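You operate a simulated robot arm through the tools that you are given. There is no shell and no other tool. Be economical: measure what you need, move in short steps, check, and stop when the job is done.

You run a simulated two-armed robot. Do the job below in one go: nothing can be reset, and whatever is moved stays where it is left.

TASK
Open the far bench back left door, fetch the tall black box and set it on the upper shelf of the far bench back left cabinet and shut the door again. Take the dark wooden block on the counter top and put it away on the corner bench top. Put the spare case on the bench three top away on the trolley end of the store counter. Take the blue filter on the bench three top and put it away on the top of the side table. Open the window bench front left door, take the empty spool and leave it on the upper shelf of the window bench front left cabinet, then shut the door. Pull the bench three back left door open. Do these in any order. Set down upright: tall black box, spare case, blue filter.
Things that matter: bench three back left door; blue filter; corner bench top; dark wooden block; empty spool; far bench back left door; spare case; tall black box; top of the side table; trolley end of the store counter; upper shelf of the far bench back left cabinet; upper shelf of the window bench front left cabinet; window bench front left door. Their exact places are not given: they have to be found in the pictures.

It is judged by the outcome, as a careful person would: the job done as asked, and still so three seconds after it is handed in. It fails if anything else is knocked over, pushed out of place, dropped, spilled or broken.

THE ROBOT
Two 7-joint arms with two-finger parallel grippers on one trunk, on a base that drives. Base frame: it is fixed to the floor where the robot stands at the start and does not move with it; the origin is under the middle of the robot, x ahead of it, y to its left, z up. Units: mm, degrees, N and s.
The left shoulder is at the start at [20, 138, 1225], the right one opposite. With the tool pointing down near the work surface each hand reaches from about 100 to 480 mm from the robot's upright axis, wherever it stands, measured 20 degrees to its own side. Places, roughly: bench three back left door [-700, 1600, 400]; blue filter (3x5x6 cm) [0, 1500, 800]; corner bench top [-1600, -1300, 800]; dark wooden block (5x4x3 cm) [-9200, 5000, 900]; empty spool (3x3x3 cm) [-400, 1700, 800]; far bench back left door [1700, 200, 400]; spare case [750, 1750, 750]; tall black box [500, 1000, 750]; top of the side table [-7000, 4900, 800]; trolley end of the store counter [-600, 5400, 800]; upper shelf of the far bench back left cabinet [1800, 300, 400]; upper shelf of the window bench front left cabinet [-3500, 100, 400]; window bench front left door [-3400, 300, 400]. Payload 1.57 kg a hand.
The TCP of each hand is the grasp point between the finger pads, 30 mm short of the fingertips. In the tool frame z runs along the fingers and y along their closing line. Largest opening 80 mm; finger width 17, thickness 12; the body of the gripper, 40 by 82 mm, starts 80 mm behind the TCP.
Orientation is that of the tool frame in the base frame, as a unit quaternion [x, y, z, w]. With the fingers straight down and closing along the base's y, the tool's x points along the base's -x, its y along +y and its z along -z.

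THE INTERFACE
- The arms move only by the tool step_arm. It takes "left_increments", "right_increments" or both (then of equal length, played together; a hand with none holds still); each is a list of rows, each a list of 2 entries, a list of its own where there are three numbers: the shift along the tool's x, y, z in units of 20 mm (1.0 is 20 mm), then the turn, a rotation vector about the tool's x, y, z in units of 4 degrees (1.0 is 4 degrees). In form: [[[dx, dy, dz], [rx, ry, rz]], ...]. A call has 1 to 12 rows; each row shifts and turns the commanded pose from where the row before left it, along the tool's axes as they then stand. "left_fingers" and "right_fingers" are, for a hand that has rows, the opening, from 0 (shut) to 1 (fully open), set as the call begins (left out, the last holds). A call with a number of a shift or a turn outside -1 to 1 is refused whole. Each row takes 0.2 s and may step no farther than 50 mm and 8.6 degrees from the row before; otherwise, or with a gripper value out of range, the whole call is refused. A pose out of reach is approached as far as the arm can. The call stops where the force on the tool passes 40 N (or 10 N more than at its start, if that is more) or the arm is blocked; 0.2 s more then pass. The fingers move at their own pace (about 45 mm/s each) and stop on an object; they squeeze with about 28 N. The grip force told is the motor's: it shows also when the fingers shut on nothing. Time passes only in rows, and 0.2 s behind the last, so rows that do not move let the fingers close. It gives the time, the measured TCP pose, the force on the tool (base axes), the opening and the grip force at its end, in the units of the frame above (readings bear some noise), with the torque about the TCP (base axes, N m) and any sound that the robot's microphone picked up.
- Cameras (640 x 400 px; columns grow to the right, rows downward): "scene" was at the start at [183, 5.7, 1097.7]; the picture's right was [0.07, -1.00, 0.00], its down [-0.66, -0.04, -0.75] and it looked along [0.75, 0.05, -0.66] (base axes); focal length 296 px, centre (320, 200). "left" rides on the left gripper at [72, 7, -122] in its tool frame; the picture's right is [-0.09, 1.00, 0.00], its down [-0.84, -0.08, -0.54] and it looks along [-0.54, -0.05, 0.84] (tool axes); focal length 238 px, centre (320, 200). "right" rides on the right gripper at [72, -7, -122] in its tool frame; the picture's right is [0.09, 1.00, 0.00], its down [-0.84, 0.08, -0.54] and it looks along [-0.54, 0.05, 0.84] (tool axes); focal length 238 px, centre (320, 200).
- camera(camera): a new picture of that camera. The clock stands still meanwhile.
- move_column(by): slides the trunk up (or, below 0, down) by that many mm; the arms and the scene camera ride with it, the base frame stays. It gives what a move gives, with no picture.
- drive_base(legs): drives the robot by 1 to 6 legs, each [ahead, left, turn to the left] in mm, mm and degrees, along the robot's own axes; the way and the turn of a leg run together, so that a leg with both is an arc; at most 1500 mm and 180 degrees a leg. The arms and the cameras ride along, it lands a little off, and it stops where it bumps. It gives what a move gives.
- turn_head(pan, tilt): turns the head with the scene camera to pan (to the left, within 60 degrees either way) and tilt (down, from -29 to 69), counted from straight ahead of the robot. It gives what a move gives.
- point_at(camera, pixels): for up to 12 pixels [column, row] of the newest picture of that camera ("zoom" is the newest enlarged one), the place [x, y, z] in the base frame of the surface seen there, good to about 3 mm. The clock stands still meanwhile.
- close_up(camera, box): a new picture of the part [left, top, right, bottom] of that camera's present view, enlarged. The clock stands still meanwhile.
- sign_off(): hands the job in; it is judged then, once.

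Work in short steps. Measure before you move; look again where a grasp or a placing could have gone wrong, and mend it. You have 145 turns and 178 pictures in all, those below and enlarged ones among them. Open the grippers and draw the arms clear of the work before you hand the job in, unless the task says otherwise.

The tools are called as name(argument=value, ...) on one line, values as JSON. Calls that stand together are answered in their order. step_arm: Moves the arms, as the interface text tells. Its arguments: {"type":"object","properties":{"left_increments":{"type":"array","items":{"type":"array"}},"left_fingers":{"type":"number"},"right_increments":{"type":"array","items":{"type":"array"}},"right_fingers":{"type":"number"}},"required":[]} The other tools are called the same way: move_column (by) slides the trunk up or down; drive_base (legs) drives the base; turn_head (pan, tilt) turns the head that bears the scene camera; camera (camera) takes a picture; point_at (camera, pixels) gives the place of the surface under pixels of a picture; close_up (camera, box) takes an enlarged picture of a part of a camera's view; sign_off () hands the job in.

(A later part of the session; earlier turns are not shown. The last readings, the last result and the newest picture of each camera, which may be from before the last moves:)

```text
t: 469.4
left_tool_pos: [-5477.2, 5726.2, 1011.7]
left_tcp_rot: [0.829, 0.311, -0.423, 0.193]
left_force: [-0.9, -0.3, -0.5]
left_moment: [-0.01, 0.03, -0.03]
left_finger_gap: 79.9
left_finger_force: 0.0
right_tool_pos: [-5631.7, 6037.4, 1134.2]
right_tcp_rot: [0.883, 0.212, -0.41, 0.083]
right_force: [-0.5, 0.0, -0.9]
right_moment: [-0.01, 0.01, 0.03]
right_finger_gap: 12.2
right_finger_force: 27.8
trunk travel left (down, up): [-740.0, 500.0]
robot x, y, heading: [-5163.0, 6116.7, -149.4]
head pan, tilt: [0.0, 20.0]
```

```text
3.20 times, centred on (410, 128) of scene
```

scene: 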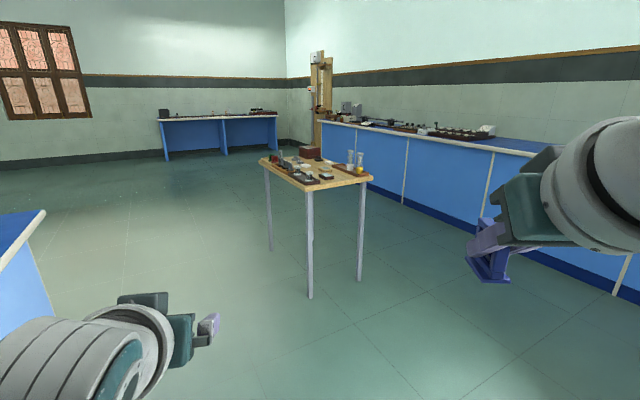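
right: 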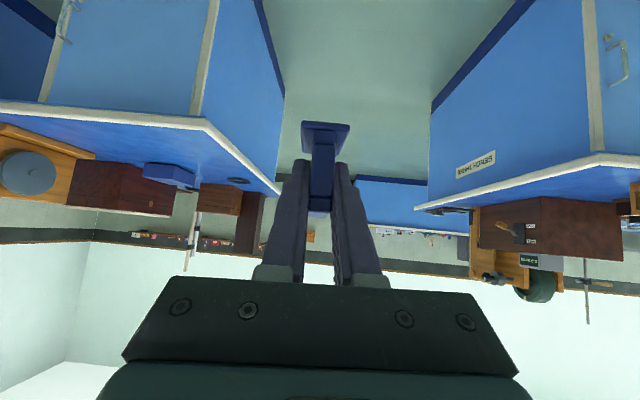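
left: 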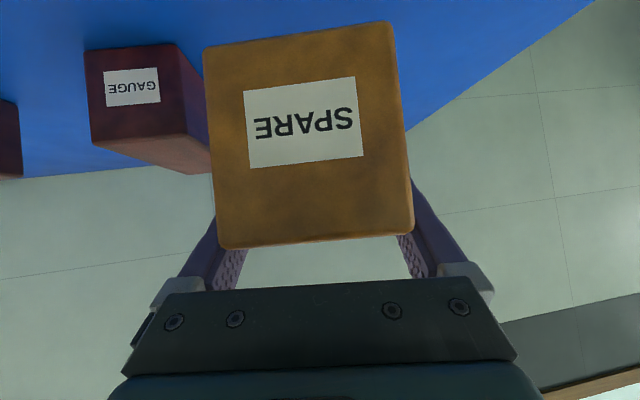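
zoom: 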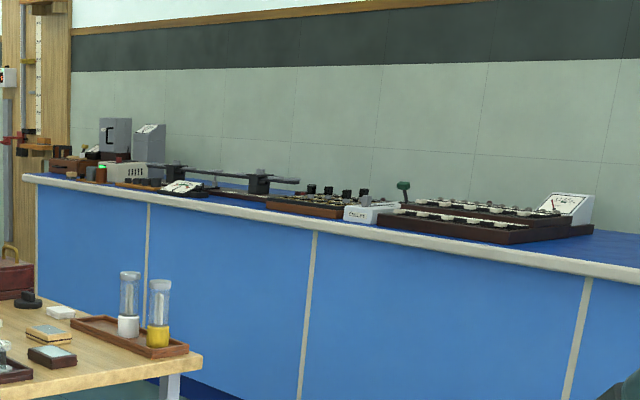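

The table's near (n=1156) strip has a free spot between the dark block and the tube tray. I drive to face it and look closely.

drive_base(legs=[[0, 0, 29.4], [0, -860, 0], [950, 0, 0]])

turn_head(pan=-10, tilt=42)

camera(camera="scene")

camera(camera="right")

```text
t: 480.0
left_tool_pos: [-6497.1, 5233.7, 1010.4]
left_tcp_rot: [0.73, 0.501, -0.364, 0.289]
left_force: [-1.0, -0.9, -0.7]
left_moment: [0.01, -0.02, 0.02]
left_finger_gap: 79.8
left_finger_force: 0.1
right_tool_pos: [-6778.6, 5437.7, 1133.8]
right_tcp_rot: [0.806, 0.418, -0.378, 0.18]
right_force: [-0.4, 0.1, 0.1]
right_moment: [0.02, -0.03, 0.0]
right_finger_gap: 12.2
right_finger_force: 28.1
trunk travel left (down, up): [-740.0, 500.0]
robot x, y, heading: [-6399.9, 5727.0, -121.8]
head pan, tilt: [0.0, 20.0]
```

```text
t: 480.9
left_tool_pos: [-6496.4, 5234.8, 1011.5]
left_tcp_rot: [0.731, 0.5, -0.364, 0.29]
left_force: [-0.3, 0.2, 0.0]
left_moment: [0.02, -0.02, 0.01]
left_finger_gap: 79.6
left_finger_force: 0.1
right_tool_pos: [-6777.9, 5437.4, 1135.0]
right_tcp_rot: [0.807, 0.417, -0.378, 0.179]
right_force: [-0.6, 0.5, -1.1]
right_moment: [0.02, 0.0, -0.02]
right_finger_gap: 12.1
right_finger_force: 27.9
trunk travel left (down, up): [-740.0, 500.0]
robot x, y, heading: [-6397.4, 5729.6, -121.8]
head pan, tilt: [-10.0, 42.0]
```

```text
49 pictures are left
```

scene: 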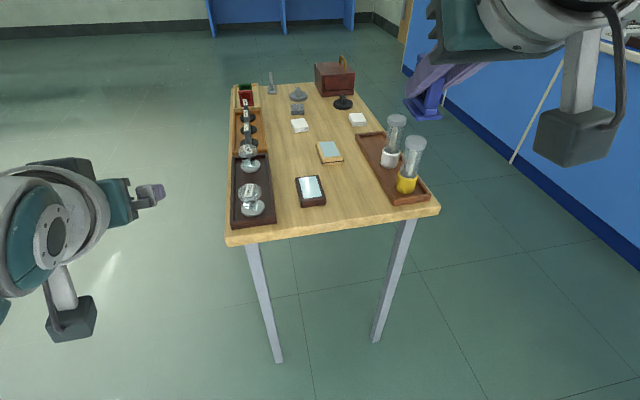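

```text
48 pictures are left
```

right: 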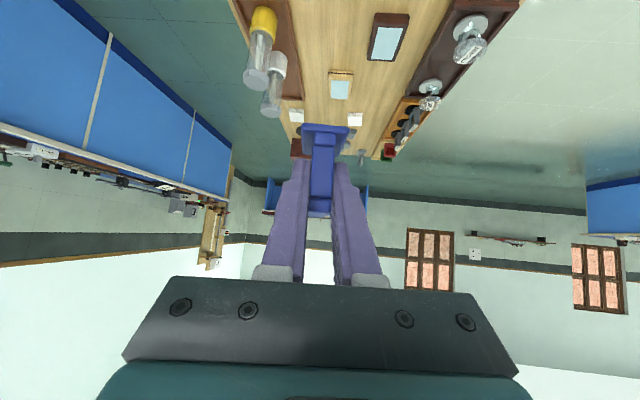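

Free area around scene (350,195). Measure it and its neighbours.

point_at(camera="scene", pixels=[[350, 195], [326, 205], [318, 178], [390, 205], [372, 175], [335, 230], [235, 238], [436, 212], [365, 205], [345, 170], [318, 150]])

```text
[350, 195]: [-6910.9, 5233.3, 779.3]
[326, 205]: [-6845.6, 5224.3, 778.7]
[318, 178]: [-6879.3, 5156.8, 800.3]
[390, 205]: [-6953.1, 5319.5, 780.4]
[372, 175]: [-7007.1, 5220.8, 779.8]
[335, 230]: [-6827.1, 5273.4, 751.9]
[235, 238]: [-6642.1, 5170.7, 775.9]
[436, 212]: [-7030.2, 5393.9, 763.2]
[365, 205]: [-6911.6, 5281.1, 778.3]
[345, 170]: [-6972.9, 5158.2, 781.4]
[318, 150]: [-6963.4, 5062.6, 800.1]
```

Gap of 140 mm (u −8541…−8681), table z 779. Target TCP (-6912,5249). I drive there, shift the left hand outward and bring the right hand down 160 mm by the arm.

drive_base(legs=[[230, -15, 0]])

step_arm(left_increments=[[[0, 1, 0], [0, 0, 0]], [[0, 1, 0], [0, 0, 0]], [[0, 1, 0], [0, 0, 0]], [[0, 0, 0], [0, 0, 0]], [[0, 0, 0], [0, 0, 0]], [[0, 0, 0], [0, 0, 0]], [[0, 0, 0], [0, 0, 0]], [[0, 0, 0], [0, 0, 0]]], right_increments=[[[0.759, 0.026, 0.65], [0, 0, 0]], [[0.759, 0.026, 0.65], [0, 0, 0]], [[0.759, 0.026, 0.65], [0, 0, 0]], [[0.759, 0.026, 0.65], [0, 0, 0]], [[0.759, 0.026, 0.65], [0, 0, 0]], [[0.759, 0.026, 0.65], [0, 0, 0]], [[0.759, 0.026, 0.65], [0, 0, 0]], [[0.759, 0.026, 0.65], [0, 0, 0]]])

camera(camera="scene")

```text
t: 482.6
left_tool_pos: [-6631.9, 5043.2, 1010.2]
left_tcp_rot: [0.73, 0.5, -0.364, 0.29]
left_force: [0.5, -0.3, 0.3]
left_moment: [-0.01, -0.02, 0.02]
left_finger_gap: 80.1
left_finger_force: 0.1
right_tool_pos: [-6914.1, 5246.0, 1134.3]
right_tcp_rot: [0.806, 0.417, -0.379, 0.179]
right_force: [-0.2, -0.4, -1.3]
right_moment: [-0.02, 0.02, 0.0]
right_finger_gap: 12.0
right_finger_force: 28.0
trunk travel left (down, up): [-740.0, 500.0]
robot x, y, heading: [-6539.1, 5533.8, -121.8]
head pan, tilt: [-10.0, 42.0]
```

```text
t: 484.4
left_tool_pos: [-6576.4, 5022.4, 1014.2]
left_tcp_rot: [0.73, 0.502, -0.362, 0.29]
left_force: [-0.3, -0.8, -0.4]
left_moment: [-0.02, -0.02, -0.02]
left_finger_gap: 80.1
left_finger_force: 0.1
right_tool_pos: [-6916.7, 5245.7, 974.3]
right_tcp_rot: [0.806, 0.418, -0.379, 0.179]
right_force: [0.2, -0.4, -0.4]
right_moment: [0.0, -0.01, 0.01]
right_finger_gap: 12.2
right_finger_force: 27.5
trunk travel left (down, up): [-740.0, 500.0]
robot x, y, heading: [-6534.1, 5533.2, -121.8]
head pan, tilt: [-10.0, 42.0]
```

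```text
47 pictures are left
```

scene: 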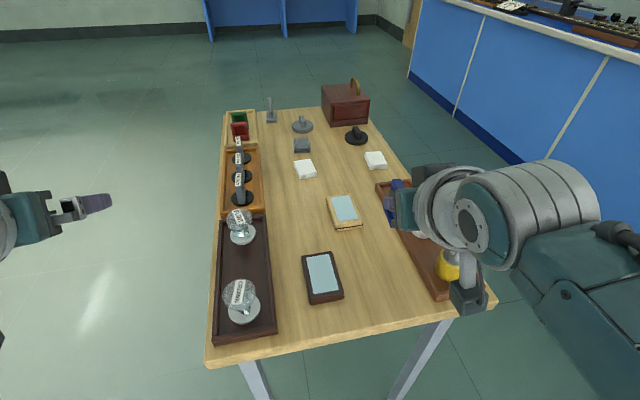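

Position is right (u −8613, n 1085) with clearance to tubes. Lower 148 mm, then in small steps.

move_column(by=-146)

camera(camera="right")

move_column(by=-5)

move_column(by=-3)

```text
t: 486.1
left_tool_pos: [-6576.7, 5023.1, 869.3]
left_tcp_rot: [0.73, 0.501, -0.364, 0.29]
left_force: [-1.8, 0.7, -1.1]
left_moment: [-0.02, 0.0, 0.02]
left_finger_gap: 80.0
left_finger_force: 0.0
right_tool_pos: [-6915.4, 5244.5, 827.0]
right_tcp_rot: [0.806, 0.418, -0.379, 0.179]
right_force: [0.7, -0.3, -0.2]
right_moment: [0.03, -0.02, -0.02]
right_finger_gap: 12.2
right_finger_force: 27.9
trunk travel left (down, up): [-594.0, 646.0]
robot x, y, heading: [-6532.2, 5537.7, -121.6]
head pan, tilt: [-10.0, 42.0]
```

```text
46 pictures are left
```

right: 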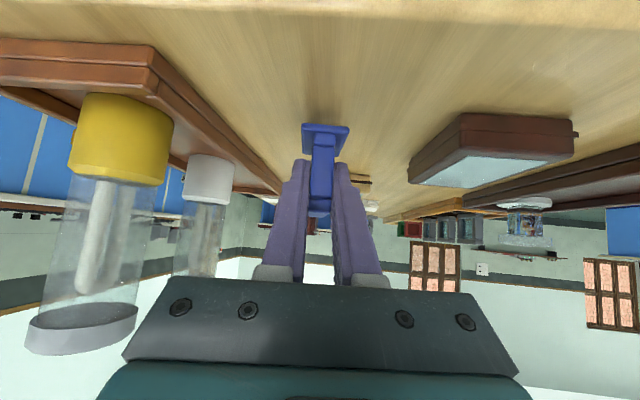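

```text
t: 486.7
left_tool_pos: [-6577.0, 5023.8, 863.7]
left_tcp_rot: [0.73, 0.501, -0.363, 0.289]
left_force: [-0.6, -0.5, 0.3]
left_moment: [0.01, 0.0, -0.01]
left_finger_gap: 80.0
left_finger_force: 0.0
right_tool_pos: [-6915.5, 5245.3, 823.1]
right_tcp_rot: [0.806, 0.418, -0.378, 0.18]
right_force: [0.6, -0.1, 0.4]
right_moment: [0.02, 0.03, 0.01]
right_finger_gap: 12.2
right_finger_force: 27.8
trunk travel left (down, up): [-589.0, 651.0]
robot x, y, heading: [-6533.8, 5539.4, -121.8]
head pan, tilt: [-10.0, 42.0]
```

```text
t: 487.2
left_tool_pos: [-6576.3, 5024.0, 861.0]
left_tcp_rot: [0.729, 0.501, -0.364, 0.29]
left_force: [0.3, -0.3, 0.0]
left_moment: [0.02, 0.01, 0.0]
left_finger_gap: 80.2
left_finger_force: 0.1
right_tool_pos: [-6915.3, 5244.0, 819.8]
right_tcp_rot: [0.807, 0.418, -0.378, 0.179]
right_force: [0.7, -1.1, -1.4]
right_moment: [0.0, 0.01, 0.01]
right_finger_gap: 12.1
right_finger_force: 28.5
trunk travel left (down, up): [-586.0, 654.0]
robot x, y, heading: [-6536.9, 5535.4, -121.7]
head pan, tilt: [-10.0, 42.0]
```

Still clear of neighbours; lower a few more mm until contact.

move_column(by=-3)

move_column(by=-2)

move_column(by=-2)

```text
t: 487.7
left_tool_pos: [-6576.9, 5023.1, 858.0]
left_tcp_rot: [0.73, 0.5, -0.364, 0.29]
left_force: [-0.3, -0.3, -0.7]
left_moment: [-0.01, 0.0, 0.0]
left_finger_gap: 80.4
left_finger_force: 0.1
right_tool_pos: [-6916.2, 5244.1, 818.6]
right_tcp_rot: [0.806, 0.417, -0.379, 0.18]
right_force: [0.8, 0.3, 3.6]
right_moment: [-0.06, 0.01, 0.02]
right_finger_gap: 12.2
right_finger_force: 27.8
trunk travel left (down, up): [-583.0, 657.0]
robot x, y, heading: [-6532.9, 5533.0, -121.7]
head pan, tilt: [-10.0, 42.0]
```

```text
t: 488.2
left_tool_pos: [-6577.9, 5022.3, 855.7]
left_tcp_rot: [0.73, 0.501, -0.364, 0.289]
left_force: [0.6, 0.8, 0.1]
left_moment: [0.0, -0.02, -0.02]
left_finger_gap: 79.9
left_finger_force: 0.1
right_tool_pos: [-6916.0, 5243.9, 817.0]
right_tcp_rot: [0.805, 0.417, -0.381, 0.181]
right_force: [3.7, 4.5, 18.1]
right_moment: [-0.05, -0.28, 0.05]
right_finger_gap: 12.0
right_finger_force: 27.8
trunk travel left (down, up): [-581.0, 659.0]
robot x, y, heading: [-6532.9, 5536.3, -121.9]
head pan, tilt: [-10.0, 42.0]
```

```text
t: 488.8
left_tool_pos: [-6577.9, 5023.2, 854.0]
left_tcp_rot: [0.729, 0.502, -0.364, 0.291]
left_force: [0.0, -0.3, -0.1]
left_moment: [-0.02, -0.01, 0.05]
left_finger_gap: 80.2
left_finger_force: 0.0
right_tool_pos: [-6916.8, 5243.8, 815.5]
right_tcp_rot: [0.805, 0.416, -0.382, 0.18]
right_force: [3.5, 4.2, 25.4]
right_moment: [-0.3, -0.23, 0.1]
right_finger_gap: 12.4
right_finger_force: 28.0
trunk travel left (down, up): [-579.0, 661.0]
robot x, y, heading: [-6534.7, 5539.2, -121.4]
head pan, tilt: [-10.0, 42.0]
```

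Pressed; relieve 3 mm, open halfway, and rise straight up.

move_column(by=3)

step_arm(right_increments=[[[0, 0, 0], [0, 0, 0]], [[0, 0, 0], [0, 0, 0]], [[0, 0, 0], [0, 0, 0]]], right_fingers=0.5)

move_column(by=150)

drive_base(legs=[[-350, 0, 0]])

camera(camera="scene")

```text
t: 489.3
left_tool_pos: [-6577.8, 5021.0, 857.5]
left_tcp_rot: [0.73, 0.501, -0.364, 0.29]
left_force: [0.1, 0.2, 0.8]
left_moment: [-0.03, -0.03, 0.0]
left_finger_gap: 80.1
left_finger_force: 0.0
right_tool_pos: [-6916.8, 5244.3, 815.9]
right_tcp_rot: [0.806, 0.418, -0.378, 0.18]
right_force: [-1.8, -3.8, 8.7]
right_moment: [-0.39, 0.15, -0.03]
right_finger_gap: 11.9
right_finger_force: 27.8
trunk travel left (down, up): [-582.0, 658.0]
robot x, y, heading: [-6534.1, 5533.8, -121.7]
head pan, tilt: [-10.0, 42.0]
```

```text
t: 490.1
left_tool_pos: [-6576.2, 5022.4, 856.7]
left_tcp_rot: [0.73, 0.501, -0.363, 0.291]
left_force: [0.6, 0.5, -0.5]
left_moment: [0.02, 0.02, 0.01]
left_finger_gap: 79.8
left_finger_force: 0.2
right_tool_pos: [-6915.2, 5245.8, 815.0]
right_tcp_rot: [0.807, 0.417, -0.378, 0.179]
right_force: [0.4, 0.0, -1.0]
right_moment: [0.01, -0.02, -0.05]
right_finger_gap: 39.8
right_finger_force: 0.0
trunk travel left (down, up): [-582.0, 658.0]
robot x, y, heading: [-6535.8, 5535.5, -121.5]
head pan, tilt: [-10.0, 42.0]
```

```text
t: 491.8
left_tool_pos: [-6578.1, 5022.7, 1006.5]
left_tcp_rot: [0.73, 0.501, -0.363, 0.29]
left_force: [-0.3, -0.4, 0.2]
left_moment: [-0.01, -0.02, -0.02]
left_finger_gap: 79.9
left_finger_force: 0.1
right_tool_pos: [-6915.0, 5245.3, 965.4]
right_tcp_rot: [0.806, 0.418, -0.379, 0.18]
right_force: [0.2, 0.0, 0.5]
right_moment: [0.0, -0.03, -0.02]
right_finger_gap: 40.1
right_finger_force: 0.1
trunk travel left (down, up): [-732.0, 508.0]
robot x, y, heading: [-6531.8, 5535.7, -121.7]
head pan, tilt: [-10.0, 42.0]
```

```text
t: 494.1
left_tool_pos: [-6394.5, 5319.1, 1006.8]
left_tcp_rot: [0.731, 0.5, -0.363, 0.29]
left_force: [0.3, 0.4, 0.8]
left_moment: [0.02, -0.04, 0.0]
left_finger_gap: 79.8
left_finger_force: 0.1
right_tool_pos: [-6732.2, 5540.7, 964.6]
right_tcp_rot: [0.807, 0.417, -0.379, 0.179]
right_force: [0.3, -0.5, -0.4]
right_moment: [0.03, 0.01, -0.03]
right_finger_gap: 40.0
right_finger_force: 0.0
trunk travel left (down, up): [-732.0, 508.0]
robot x, y, heading: [-6351.6, 5831.2, -121.7]
head pan, tilt: [-10.0, 42.0]
```

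```text
45 pictures are left
```

scene: 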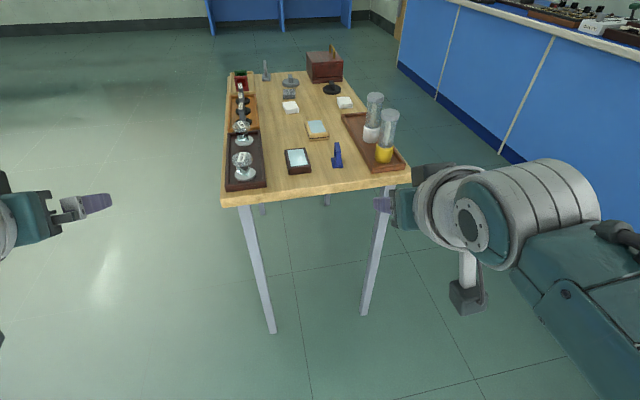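

The filter stands upright on the side table. Now the dark block: I turn to face the wall counter and drive along it.

drive_base(legs=[[0, 0, -88.3], [880, 0, 0], [0, 1450, 0], [0, 750, 0]])

turn_head(pan=-5, tilt=28)

camera(camera="scene")

```text
t: 513.0
left_tool_pos: [-8775.2, 4499.2, 1006.3]
left_tcp_rot: [0.869, -0.165, -0.462, -0.054]
left_force: [0.9, 0.0, 0.7]
left_moment: [0.02, 0.02, 0.0]
left_finger_gap: 80.2
left_finger_force: 0.1
right_tool_pos: [-8550.7, 4835.4, 966.6]
right_tcp_rot: [0.864, -0.279, -0.394, -0.143]
right_force: [-0.1, -0.3, 0.5]
right_moment: [0.0, 0.03, -0.02]
right_finger_gap: 39.7
right_finger_force: 0.0
trunk travel left (down, up): [-732.0, 508.0]
robot x, y, heading: [-8262.6, 4456.0, 147.9]
head pan, tilt: [-10.0, 42.0]
```

```text
t: 513.8
left_tool_pos: [-8776.8, 4499.0, 1006.5]
left_tcp_rot: [0.87, -0.166, -0.462, -0.054]
left_force: [-0.3, -0.7, 0.4]
left_moment: [-0.01, -0.01, -0.01]
left_finger_gap: 80.0
left_finger_force: 0.0
right_tool_pos: [-8549.8, 4836.6, 966.0]
right_tcp_rot: [0.864, -0.279, -0.394, -0.143]
right_force: [0.1, -0.3, 0.3]
right_moment: [0.03, -0.01, -0.02]
right_finger_gap: 39.9
right_finger_force: 0.0
trunk travel left (down, up): [-732.0, 508.0]
robot x, y, heading: [-8260.9, 4453.5, 147.8]
head pan, tilt: [-5.0, 28.0]
```

```text
44 pictures are left
```

scene: 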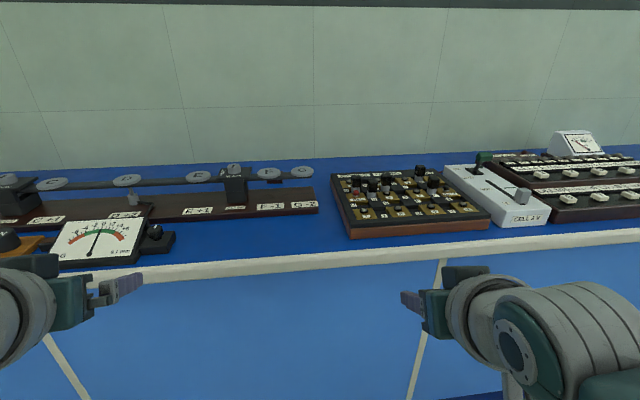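

The block is not obvious straight ahead; I measure a few places and zoom left and right.

point_at(camera="scene", pixels=[[410, 210], [330, 190], [230, 200], [100, 250], [20, 240], [500, 250], [330, 160]])

turn_head(pan=35, tilt=25)

camera(camera="scene")

turn_head(pan=-40, tilt=22)

camera(camera="scene")

```text
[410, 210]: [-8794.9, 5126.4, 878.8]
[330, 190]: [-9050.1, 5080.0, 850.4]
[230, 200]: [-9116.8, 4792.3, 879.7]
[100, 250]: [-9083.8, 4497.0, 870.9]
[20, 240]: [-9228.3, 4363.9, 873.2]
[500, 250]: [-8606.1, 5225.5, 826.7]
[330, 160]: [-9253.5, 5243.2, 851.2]
```

```text
t: 514.8
left_tool_pos: [-8775.9, 4498.8, 1007.2]
left_tcp_rot: [0.87, -0.165, -0.462, -0.053]
left_force: [0.1, 0.5, -0.4]
left_moment: [0.01, 0.0, 0.02]
left_finger_gap: 79.8
left_finger_force: 0.0
right_tool_pos: [-8550.8, 4836.2, 966.1]
right_tcp_rot: [0.864, -0.278, -0.394, -0.143]
right_force: [0.0, -0.2, 0.8]
right_moment: [-0.02, 0.01, 0.0]
right_finger_gap: 40.1
right_finger_force: 0.1
trunk travel left (down, up): [-732.0, 508.0]
robot x, y, heading: [-8267.5, 4454.3, 147.9]
head pan, tilt: [35.0, 25.0]
```

```text
43 pictures are left
```

scene: 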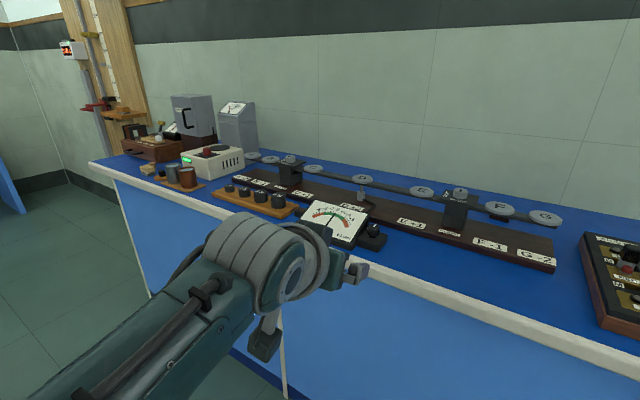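

```text
t: 516.3
left_tool_pos: [-8775.1, 4499.9, 1007.0]
left_tcp_rot: [0.87, -0.165, -0.462, -0.053]
left_force: [-0.4, 0.1, -0.3]
left_moment: [-0.02, 0.01, 0.01]
left_finger_gap: 80.1
left_finger_force: 0.1
right_tool_pos: [-8551.5, 4836.8, 966.3]
right_tcp_rot: [0.864, -0.279, -0.394, -0.142]
right_force: [-1.1, 0.3, -0.1]
right_moment: [0.02, 0.01, -0.01]
right_finger_gap: 39.8
right_finger_force: 0.2
trunk travel left (down, up): [-732.0, 508.0]
robot x, y, heading: [-8259.8, 4455.5, 147.4]
head pan, tilt: [-40.0, 22.0]
```

```text
42 pictures are left
```

scene: 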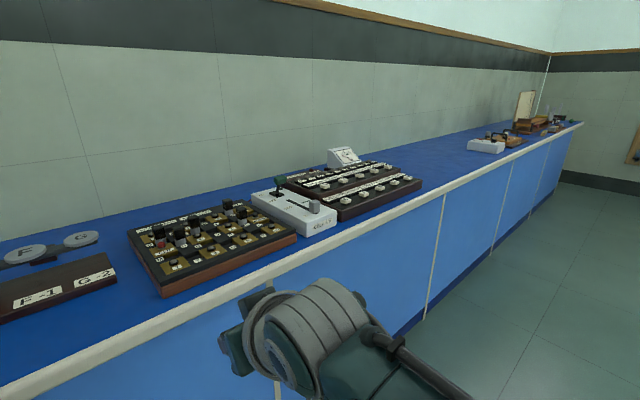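

The expected place is just behind the right end of the long bridge. I aim there and zoom.

turn_head(pan=0, tilt=28)

close_up(camera="scene", box=[240, 140, 400, 240])

```text
t: 517.4
left_tool_pos: [-8775.6, 4499.0, 1006.7]
left_tcp_rot: [0.87, -0.166, -0.462, -0.053]
left_force: [-0.3, -0.3, 0.2]
left_moment: [-0.02, -0.01, 0.01]
left_finger_gap: 79.9
left_finger_force: 0.0
right_tool_pos: [-8550.4, 4835.3, 966.4]
right_tcp_rot: [0.864, -0.279, -0.394, -0.143]
right_force: [-0.8, 0.2, -0.5]
right_moment: [-0.01, 0.01, 0.0]
right_finger_gap: 39.8
right_finger_force: 0.0
trunk travel left (down, up): [-732.0, 508.0]
robot x, y, heading: [-8266.8, 4451.9, 147.6]
head pan, tilt: [0.0, 28.0]
```

```text
4.00 times, centred on (320, 190) of scene
```

zoom: 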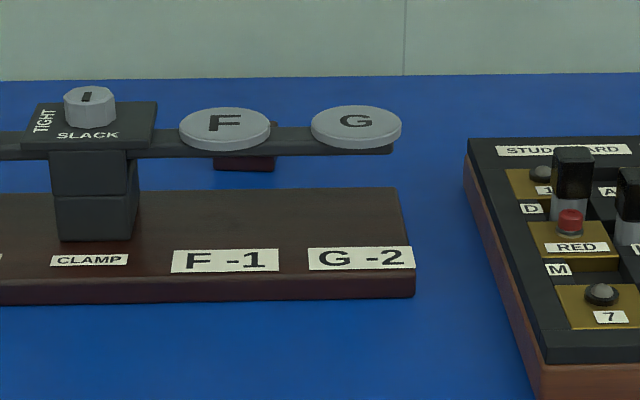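

A dark brown block peeks out behind the bar at zoom (245,162). I raise the trunk for a better look over it.

move_column(by=300)

drive_base(legs=[[250, 0, 2]])

turn_head(pan=3, tilt=45)

camera(camera="scene")

close_up(camera="scene", box=[220, 100, 420, 225])

```text
t: 520.4
left_tool_pos: [-8775.7, 4499.9, 1306.1]
left_tcp_rot: [0.869, -0.166, -0.462, -0.054]
left_force: [0.8, -0.5, 0.4]
left_moment: [-0.01, -0.04, -0.01]
left_finger_gap: 80.0
left_finger_force: 0.0
right_tool_pos: [-8550.3, 4836.2, 1265.5]
right_tcp_rot: [0.864, -0.278, -0.395, -0.142]
right_force: [0.4, 0.5, 0.5]
right_moment: [0.0, -0.01, -0.02]
right_finger_gap: 40.1
right_finger_force: 0.0
trunk travel left (down, up): [-1032.0, 208.0]
robot x, y, heading: [-8266.4, 4452.3, 147.9]
head pan, tilt: [0.0, 28.0]
```

```text
t: 522.2
left_tool_pos: [-8990.5, 4611.9, 1306.3]
left_tcp_rot: [0.872, -0.15, -0.463, -0.046]
left_force: [0.2, -0.4, -0.4]
left_moment: [0.0, 0.04, 0.03]
left_finger_gap: 80.1
left_finger_force: 0.1
right_tool_pos: [-8779.2, 4955.2, 1265.5]
right_tcp_rot: [0.869, -0.264, -0.396, -0.136]
right_force: [0.1, 0.5, -0.2]
right_moment: [0.0, 0.02, 0.02]
right_finger_gap: 40.1
right_finger_force: 0.2
trunk travel left (down, up): [-1032.0, 208.0]
robot x, y, heading: [-8478.4, 4584.1, 150.0]
head pan, tilt: [0.0, 28.0]
```

```text
t: 523.0
left_tool_pos: [-8992.4, 4611.1, 1305.3]
left_tcp_rot: [0.872, -0.15, -0.463, -0.045]
left_force: [-0.2, 0.0, -0.5]
left_moment: [-0.02, -0.01, 0.01]
left_finger_gap: 79.9
left_finger_force: 0.1
right_tool_pos: [-8779.1, 4955.2, 1265.4]
right_tcp_rot: [0.869, -0.265, -0.396, -0.137]
right_force: [0.3, -0.4, 0.0]
right_moment: [0.04, 0.0, 0.0]
right_finger_gap: 39.8
right_finger_force: 0.1
trunk travel left (down, up): [-1032.0, 208.0]
robot x, y, heading: [-8480.6, 4584.0, 149.8]
head pan, tilt: [3.0, 45.0]
```

```text
40 pictures are left
```

scene: 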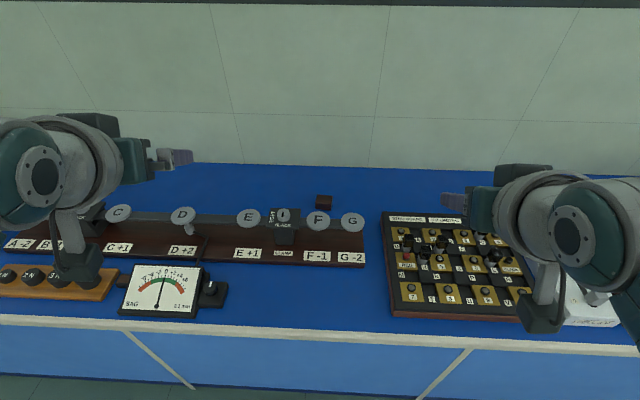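

```text
3.20 times, centred on (320, 162) of scene
```

zoom: 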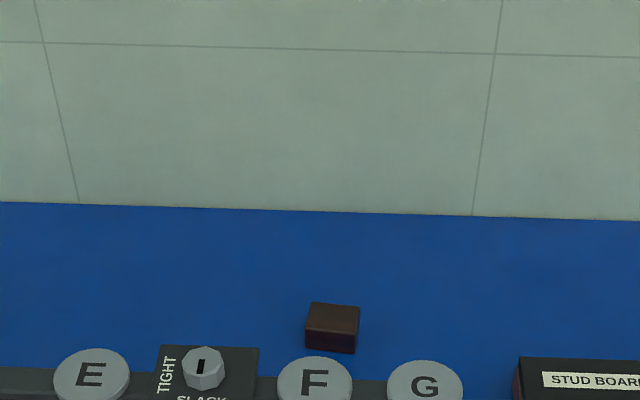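

The block is at (324,201) behind the bar. Measure it, the bar, discs and the counter's edge.

point_at(camera="zoom", pixels=[[312, 305], [358, 309], [356, 335], [308, 332], [330, 345], [315, 380], [425, 385], [360, 385], [205, 370]])

point_at(camera="scene", pixels=[[340, 327], [365, 262], [385, 215], [330, 172], [335, 228]])

```text
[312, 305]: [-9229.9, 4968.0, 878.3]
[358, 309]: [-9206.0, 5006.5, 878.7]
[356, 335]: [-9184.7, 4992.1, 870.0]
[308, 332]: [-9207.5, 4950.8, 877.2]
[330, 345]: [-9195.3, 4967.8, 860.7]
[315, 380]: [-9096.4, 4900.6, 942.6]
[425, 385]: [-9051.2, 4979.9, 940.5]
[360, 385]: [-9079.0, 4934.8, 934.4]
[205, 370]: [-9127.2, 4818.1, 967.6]
```

```text
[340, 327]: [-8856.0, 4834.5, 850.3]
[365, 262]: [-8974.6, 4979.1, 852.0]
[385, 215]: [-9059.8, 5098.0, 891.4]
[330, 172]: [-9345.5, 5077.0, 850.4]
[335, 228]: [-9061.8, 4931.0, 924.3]
```

The block (-9207,4979) sits 377 mm in, behind a bar 942 high, so I need a steep hand. I pitch the right hand to ~76° down, raise it, and lift the left hand out of the way.

step_arm(left_increments=[[[-0.821, 0.06, -0.566], [0, 0, 0]], [[-0.821, 0.06, -0.566], [0, 0, 0]], [[-0.821, 0.06, -0.566], [0, 0, 0]], [[-0.821, 0.06, -0.566], [0, 0, 0]], [[-0.821, 0.06, -0.566], [0, 0, 0]], [[-0.821, 0.06, -0.566], [0, 0, 0]], [[-0.821, 0.06, -0.566], [0, 0, 0]], [[-0.821, 0.06, -0.566], [0, 0, 0]], [[-0.821, 0.06, -0.566], [0, 0, 0]]], right_increments=[[[0, 0, 0], [0, 1, 0]], [[0, 0, 0], [0, 1, 0]], [[0, 0, 0], [0, 1, 0]], [[0, 0, 0], [0, 1, 0]], [[0, 0, 0], [0, 1, 0]], [[0, 0, 0], [0, 1, 0]], [[0, 0, 0], [0, 1, 0]], [[0, 0, 0], [0, 1, 0]], [[0, 0, 0], [0, 0.8, 0]]], right_fingers=1)

step_arm(right_increments=[[[-0.23, 0, -0.97], [0, 0, 0]], [[-0.23, 0, -0.97], [0, 0, 0]], [[-0.23, 0, -0.97], [0, 0, 0]], [[-0.23, 0, -0.97], [0, 0, 0]], [[-0.23, 0, -0.97], [0, 0, 0]]])

move_column(by=-370)

```text
t: 525.0
left_tool_pos: [-8991.6, 4610.2, 1487.1]
left_tcp_rot: [0.873, -0.15, -0.462, -0.045]
left_force: [0.1, 0.5, -0.2]
left_moment: [0.03, 0.0, 0.01]
left_finger_gap: 79.8
left_finger_force: 0.0
right_tool_pos: [-8778.1, 4956.1, 1264.9]
right_tcp_rot: [0.948, -0.292, -0.114, -0.049]
right_force: [0.4, -0.5, -0.2]
right_moment: [0.02, -0.01, 0.01]
right_finger_gap: 79.9
right_finger_force: 0.1
trunk travel left (down, up): [-1032.0, 208.0]
robot x, y, heading: [-8478.4, 4583.3, 149.7]
head pan, tilt: [3.0, 45.0]
```

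```text
t: 526.2
left_tool_pos: [-8991.3, 4610.9, 1485.7]
left_tcp_rot: [0.872, -0.151, -0.463, -0.047]
left_force: [-0.7, 0.3, -0.3]
left_moment: [0.02, -0.01, -0.02]
left_finger_gap: 79.9
left_finger_force: 0.1
right_tool_pos: [-8780.6, 4951.5, 1365.6]
right_tcp_rot: [0.948, -0.291, -0.114, -0.05]
right_force: [0.8, 0.1, -0.6]
right_moment: [-0.02, 0.02, -0.01]
right_finger_gap: 80.0
right_finger_force: 0.0
trunk travel left (down, up): [-1032.0, 208.0]
robot x, y, heading: [-8481.8, 4587.6, 149.8]
head pan, tilt: [3.0, 45.0]
```

```text
t: 529.8
left_tool_pos: [-8991.1, 4610.4, 1117.0]
left_tcp_rot: [0.872, -0.15, -0.463, -0.045]
left_force: [0.0, -0.2, 0.0]
left_moment: [-0.01, -0.01, -0.02]
left_finger_gap: 79.8
left_finger_force: 0.0
right_tool_pos: [-8779.1, 4952.5, 996.1]
right_tcp_rot: [0.948, -0.292, -0.115, -0.05]
right_force: [-0.1, 0.3, -0.2]
right_moment: [-0.01, 0.0, -0.01]
right_finger_gap: 80.1
right_finger_force: 0.1
trunk travel left (down, up): [-662.0, 578.0]
robot x, y, heading: [-8480.0, 4582.7, 149.7]
head pan, tilt: [3.0, 45.0]
```

The right hand is at 75° pitch, z 996. I raise 25 mm, drive left 194 and ahead 250 so it hovers near the block.

move_column(by=25)

drive_base(legs=[[0, 194, 0], [250, 0, 0]])

camera(camera="scene")

```text
t: 530.5
left_tool_pos: [-8991.7, 4610.8, 1141.4]
left_tcp_rot: [0.872, -0.15, -0.463, -0.046]
left_force: [0.0, -0.7, -0.1]
left_moment: [-0.02, 0.0, 0.07]
left_finger_gap: 79.9
left_finger_force: 0.0
right_tool_pos: [-8780.2, 4953.9, 1021.2]
right_tcp_rot: [0.948, -0.292, -0.115, -0.05]
right_force: [-0.2, 0.1, -0.7]
right_moment: [0.0, -0.03, 0.0]
right_finger_gap: 80.3
right_finger_force: 0.0
trunk travel left (down, up): [-687.0, 553.0]
robot x, y, heading: [-8481.0, 4586.3, 149.9]
head pan, tilt: [3.0, 45.0]
```

```text
t: 533.5
left_tool_pos: [-9302.2, 4565.8, 1141.4]
left_tcp_rot: [0.873, -0.149, -0.461, -0.045]
left_force: [-0.4, -0.7, -1.0]
left_moment: [-0.04, -0.01, 0.01]
left_finger_gap: 80.0
left_finger_force: 0.0
right_tool_pos: [-9091.2, 4910.3, 1021.3]
right_tcp_rot: [0.949, -0.29, -0.115, -0.05]
right_force: [-0.2, 0.5, -0.2]
right_moment: [-0.01, 0.0, -0.01]
right_finger_gap: 79.8
right_finger_force: 0.0
trunk travel left (down, up): [-687.0, 553.0]
robot x, y, heading: [-8787.8, 4540.7, 150.0]
head pan, tilt: [3.0, 45.0]
```

```text
38 pictures are left
```

scene: 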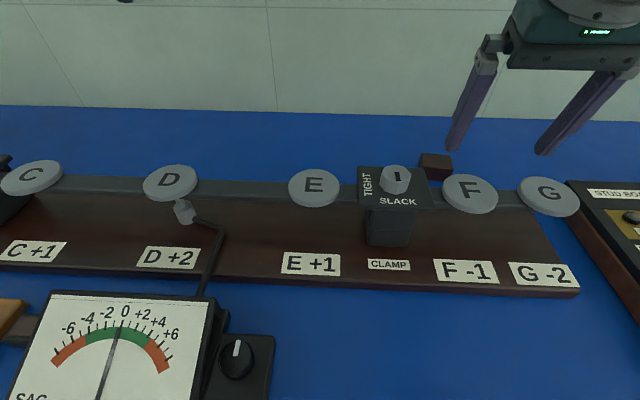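

130 mm straight ahead remain; I extend the arm level over the bar.

step_arm(right_increments=[[[-0.966, 0.077, 0.245], [0, 0, 0]], [[-0.966, 0.077, 0.245], [0, 0, 0]], [[-0.966, 0.077, 0.245], [0, 0, 0]], [[-0.966, 0.077, 0.245], [0, 0, 0]], [[-0.966, 0.077, 0.245], [0, 0, 0]], [[-0.966, 0.077, 0.245], [0, 0, 0]], [[-0.48, 0.04, 0.12], [0, 0, 0]]])

camera(camera="right")

camera(camera="scene")

```text
t: 535.1
left_tool_pos: [-9301.3, 4567.0, 1140.0]
left_tcp_rot: [0.873, -0.149, -0.462, -0.044]
left_force: [0.2, 0.3, -0.3]
left_moment: [-0.02, -0.01, -0.02]
left_finger_gap: 79.9
left_finger_force: 0.0
right_tool_pos: [-9159.2, 4949.2, 1022.6]
right_tcp_rot: [0.949, -0.29, -0.115, -0.05]
right_force: [0.1, -1.4, -0.3]
right_moment: [0.0, -0.04, 0.0]
right_finger_gap: 80.1
right_finger_force: 0.0
right hand out of reach, approached as far as the arm can: row 4, 5, 6, 7
trunk travel left (down, up): [-687.0, 553.0]
robot x, y, heading: [-8787.7, 4540.5, 150.0]
head pan, tilt: [3.0, 45.0]
```

```text
37 pictures are left
```

right: 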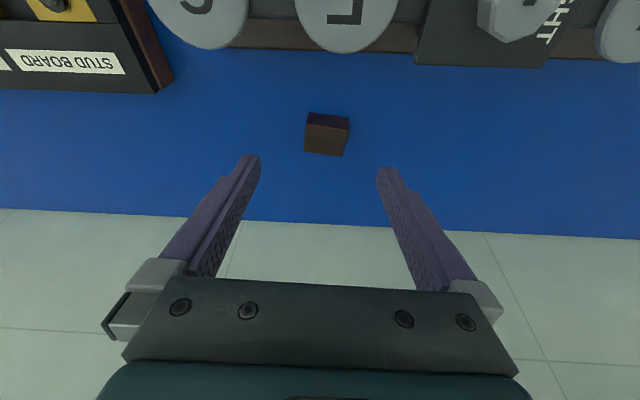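

```text
36 pictures are left
```

scene: 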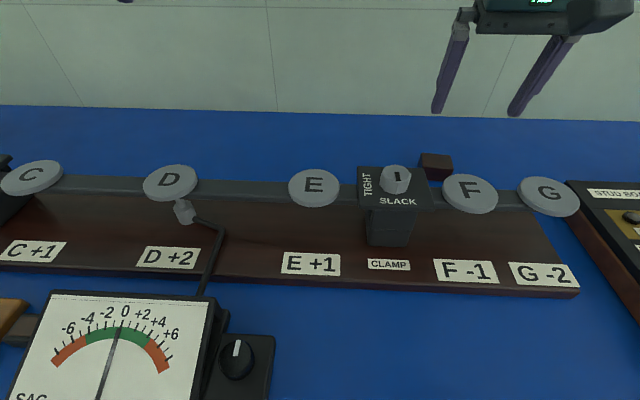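

52 mm short. I try creeping the base 50 mm closer.

drive_base(legs=[[50, 0, 0]])

camera(camera="right")

point_at(camera="right", pixels=[[310, 118], [346, 124], [308, 150], [343, 154]])

```text
t: 536.0
left_tool_pos: [-9345.9, 4591.5, 1141.4]
left_tcp_rot: [0.873, -0.149, -0.462, -0.045]
left_force: [-0.3, -0.1, 0.5]
left_moment: [-0.01, 0.04, 0.02]
left_finger_gap: 80.1
left_finger_force: 0.1
right_tool_pos: [-9202.6, 4974.3, 1022.1]
right_tcp_rot: [0.949, -0.29, -0.114, -0.05]
right_force: [-0.6, -0.1, 0.3]
right_moment: [0.01, 0.03, -0.04]
right_finger_gap: 80.0
right_finger_force: 0.1
trunk travel left (down, up): [-687.0, 553.0]
robot x, y, heading: [-8832.9, 4567.1, 150.1]
head pan, tilt: [3.0, 45.0]
```

```text
35 pictures are left
```

right: 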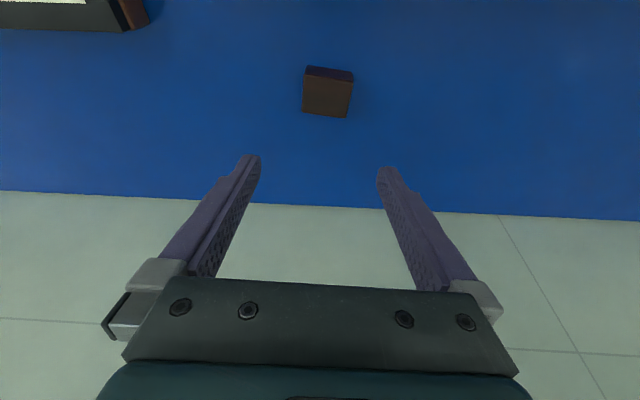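

```text
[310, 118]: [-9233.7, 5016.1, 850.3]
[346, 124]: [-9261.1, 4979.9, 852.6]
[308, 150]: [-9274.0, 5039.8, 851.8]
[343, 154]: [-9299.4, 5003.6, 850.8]
```

The hand is now over the block. Lower 125 mm and check.

move_column(by=-122)

camera(camera="right")

camera(camera="scene")

```text
t: 537.5
left_tool_pos: [-9346.9, 4591.5, 1019.6]
left_tcp_rot: [0.873, -0.149, -0.462, -0.045]
left_force: [0.4, -0.3, 0.0]
left_moment: [-0.02, 0.0, -0.01]
left_finger_gap: 80.0
left_finger_force: 0.1
right_tool_pos: [-9203.0, 4974.9, 901.0]
right_tcp_rot: [0.949, -0.29, -0.115, -0.049]
right_force: [-0.2, 0.3, 0.2]
right_moment: [0.0, 0.0, 0.01]
right_finger_gap: 80.1
right_finger_force: 0.0
trunk travel left (down, up): [-565.0, 675.0]
robot x, y, heading: [-8831.8, 4565.6, 150.0]
head pan, tilt: [3.0, 45.0]
```

```text
34 pictures are left
```

right: 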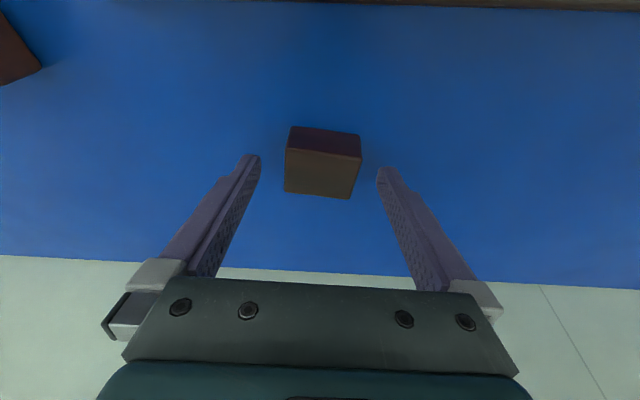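

```text
33 pictures are left
```

scene: 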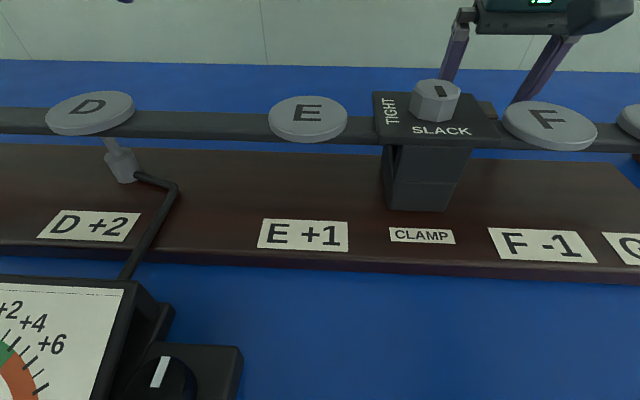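

Block is centred between the fingers. Lower 18 mm and close.

move_column(by=-16)

step_arm(right_increments=[[[0, 0, 0], [0, 0, 0]], [[0, 0, 0], [0, 0, 0]], [[0, 0, 0], [0, 0, 0]], [[0, 0, 0], [0, 0, 0]], [[0, 0, 0], [0, 0, 0]]], right_fingers=0)

camera(camera="right")

```text
t: 538.1
left_tool_pos: [-9347.3, 4591.4, 1002.8]
left_tcp_rot: [0.873, -0.149, -0.462, -0.045]
left_force: [-0.8, -0.3, -1.0]
left_moment: [-0.02, -0.04, 0.01]
left_finger_gap: 79.7
left_finger_force: 0.1
right_tool_pos: [-9203.8, 4973.8, 883.3]
right_tcp_rot: [0.949, -0.29, -0.115, -0.05]
right_force: [-0.2, 0.0, 0.2]
right_moment: [0.0, -0.01, 0.02]
right_finger_gap: 80.0
right_finger_force: 0.0
trunk travel left (down, up): [-549.0, 691.0]
robot x, y, heading: [-8831.3, 4565.1, 150.1]
head pan, tilt: [3.0, 45.0]
```

```text
t: 539.3
left_tool_pos: [-9346.5, 4592.0, 1003.4]
left_tcp_rot: [0.873, -0.148, -0.462, -0.044]
left_force: [1.1, 0.2, -0.7]
left_moment: [0.0, 0.02, 0.0]
left_finger_gap: 80.0
left_finger_force: 0.0
right_tool_pos: [-9204.4, 4973.6, 884.1]
right_tcp_rot: [0.949, -0.29, -0.115, -0.048]
right_force: [-0.1, -1.7, 1.1]
right_moment: [-0.05, 0.01, -0.02]
right_finger_gap: 49.0
right_finger_force: 28.1
trunk travel left (down, up): [-549.0, 691.0]
robot x, y, heading: [-8828.0, 4565.0, 150.2]
head pan, tilt: [3.0, 45.0]
```

```text
32 pictures are left
```

right: 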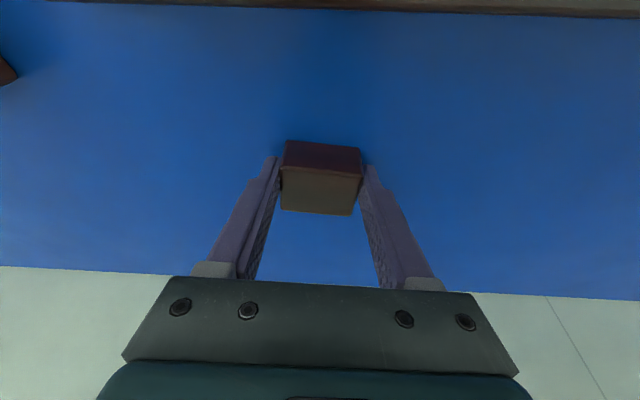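

Gripped (49.0 mm). I lift clear over the bar, back off, turn left 90° and look along the aisle I need to travel.

move_column(by=170)

drive_base(legs=[[-400, 0, 0], [0, 0, 150]])

turn_head(pan=20, tilt=15)

camera(camera="scene")

```text
t: 541.3
left_tool_pos: [-9346.0, 4593.4, 1172.3]
left_tcp_rot: [0.873, -0.148, -0.462, -0.044]
left_force: [0.2, -0.2, 0.7]
left_moment: [-0.02, -0.01, -0.03]
left_finger_gap: 79.9
left_finger_force: 0.0
right_tool_pos: [-9203.1, 4973.2, 1053.5]
right_tcp_rot: [0.949, -0.29, -0.115, -0.05]
right_force: [0.3, 0.8, -0.2]
right_moment: [-0.02, -0.02, -0.02]
right_finger_gap: 49.0
right_finger_force: 27.9
trunk travel left (down, up): [-719.0, 521.0]
robot x, y, heading: [-8830.9, 4563.9, 150.0]
head pan, tilt: [3.0, 45.0]
```

```text
t: 549.8
left_tool_pos: [-8064.2, 4077.3, 1172.5]
left_tcp_rot: [0.381, 0.8, -0.169, 0.432]
left_force: [-0.4, 0.2, 0.0]
left_moment: [0.01, -0.02, 0.0]
left_finger_gap: 80.1
left_finger_force: 0.0
right_tool_pos: [-8385.8, 3828.3, 1053.3]
right_tcp_rot: [0.538, 0.834, -0.079, 0.097]
right_force: [-0.3, -0.3, -0.1]
right_moment: [-0.01, 0.03, -0.02]
right_finger_gap: 48.9
right_finger_force: 27.4
trunk travel left (down, up): [-719.0, 521.0]
robot x, y, heading: [-8486.3, 4368.9, -61.5]
head pan, tilt: [3.0, 45.0]
```

```text
t: 550.8
left_tool_pos: [-8062.1, 4077.6, 1172.5]
left_tcp_rot: [0.38, 0.8, -0.169, 0.434]
left_force: [-0.1, 0.6, -0.2]
left_moment: [-0.02, -0.03, 0.0]
left_finger_gap: 80.1
left_finger_force: 0.0
right_tool_pos: [-8384.0, 3827.2, 1052.8]
right_tcp_rot: [0.537, 0.834, -0.079, 0.097]
right_force: [-0.1, 0.4, -1.0]
right_moment: [0.0, -0.01, -0.01]
right_finger_gap: 48.8
right_finger_force: 27.4
trunk travel left (down, up): [-719.0, 521.0]
robot x, y, heading: [-8484.3, 4366.0, -61.4]
head pan, tilt: [20.0, 15.0]
```

```text
31 pictures are left
```

scene: 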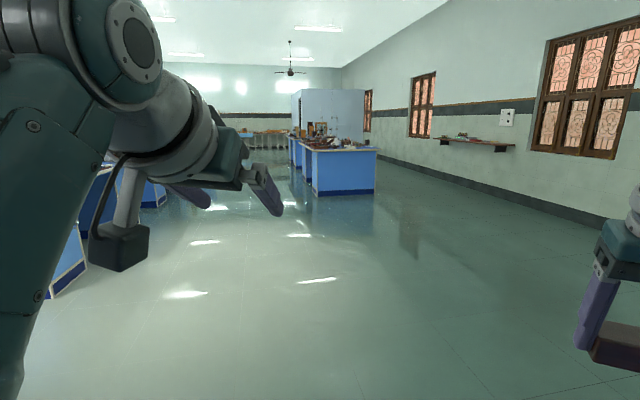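

The aisle ahead is clear. I turn to −30° and drive along it.

drive_base(legs=[[0, 0, 31.4], [1480, 0, 0], [1480, 0, 0], [1480, 0, 0], [1480, 0, 0], [1480, 0, 0]])

turn_head(pan=-30, tilt=20)

camera(camera="scene")

```text
t: 587.5
left_tool_pos: [-1502.0, 687.6, 1173.0]
left_tcp_rot: [0.143, 0.874, -0.041, 0.462]
left_force: [0.4, -0.3, -0.2]
left_moment: [-0.05, 0.01, 0.02]
left_finger_gap: 79.9
left_finger_force: 0.0
right_tool_pos: [-1640.4, 305.1, 1053.0]
right_tcp_rot: [0.286, 0.95, -0.049, 0.116]
right_force: [-0.6, -0.7, -0.8]
right_moment: [-0.04, 0.01, 0.03]
right_finger_gap: 49.0
right_finger_force: 28.0
trunk travel left (down, up): [-719.0, 521.0]
robot x, y, heading: [-2014.7, 714.0, -29.4]
head pan, tilt: [20.0, 15.0]
```

```text
t: 588.7
left_tool_pos: [-1500.5, 688.6, 1172.9]
left_tcp_rot: [0.144, 0.874, -0.042, 0.462]
left_force: [-0.3, 0.8, -0.1]
left_moment: [-0.01, 0.0, -0.01]
left_finger_gap: 79.8
left_finger_force: 0.0
right_tool_pos: [-1640.5, 303.3, 1054.6]
right_tcp_rot: [0.286, 0.95, -0.049, 0.116]
right_force: [0.5, 0.1, -0.9]
right_moment: [0.0, -0.01, 0.03]
right_finger_gap: 49.0
right_finger_force: 28.3
trunk travel left (down, up): [-719.0, 521.0]
robot x, y, heading: [-2012.4, 707.4, -29.3]
head pan, tilt: [-30.0, 20.0]
```

```text
30 pictures are left
```

scene: 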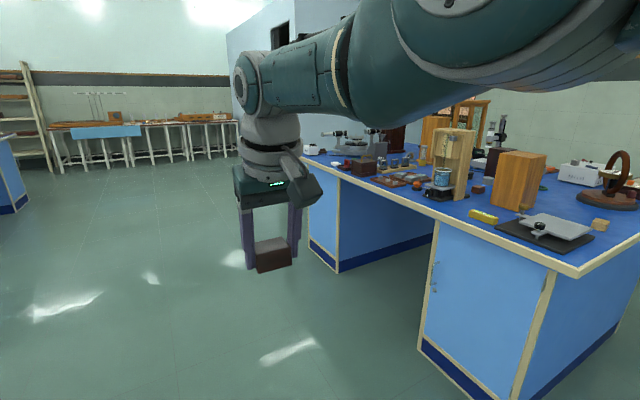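

The corner bench is at right. I zoom on its top and measure its front edge and free space.

close_up(camera="scene", box=[300, 120, 640, 290])

point_at(camera="scene", pixels=[[577, 275], [310, 163], [440, 213], [483, 217], [410, 198], [545, 250], [580, 245], [380, 190], [340, 270]])

```text
1.88 times, centred on (470, 205) of scene
```

zoom: 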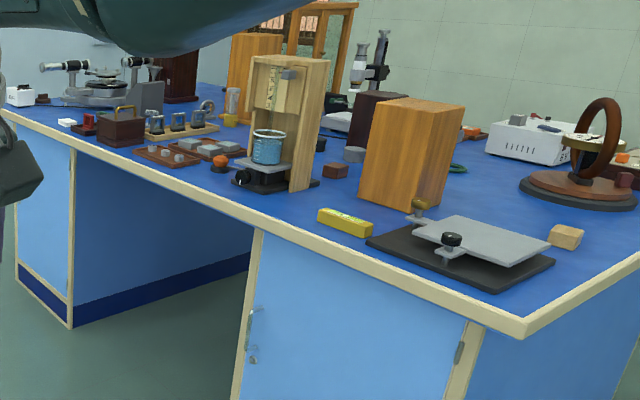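

```text
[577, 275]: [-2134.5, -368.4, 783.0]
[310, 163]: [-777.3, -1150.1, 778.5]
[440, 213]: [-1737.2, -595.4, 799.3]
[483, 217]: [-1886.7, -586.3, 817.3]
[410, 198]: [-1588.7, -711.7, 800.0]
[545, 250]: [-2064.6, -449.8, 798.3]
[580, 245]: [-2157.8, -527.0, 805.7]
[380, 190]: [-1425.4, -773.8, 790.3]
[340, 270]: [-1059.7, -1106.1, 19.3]
```

I measure candidate free spots: (561,213), (600,258), (530,250), (455,222), plus neighbours.

point_at(camera="scene", pixels=[[561, 213], [615, 262], [605, 245], [535, 255], [593, 256], [458, 208], [448, 215], [600, 228], [470, 222], [612, 205], [570, 200]])

```text
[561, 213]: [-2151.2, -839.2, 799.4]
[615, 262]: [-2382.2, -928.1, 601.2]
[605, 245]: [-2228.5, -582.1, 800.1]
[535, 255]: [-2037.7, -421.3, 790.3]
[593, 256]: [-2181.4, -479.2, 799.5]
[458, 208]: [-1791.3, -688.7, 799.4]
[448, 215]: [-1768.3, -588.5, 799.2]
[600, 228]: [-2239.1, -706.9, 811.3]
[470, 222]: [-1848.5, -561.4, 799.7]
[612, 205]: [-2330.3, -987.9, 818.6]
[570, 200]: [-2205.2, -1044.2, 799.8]
```

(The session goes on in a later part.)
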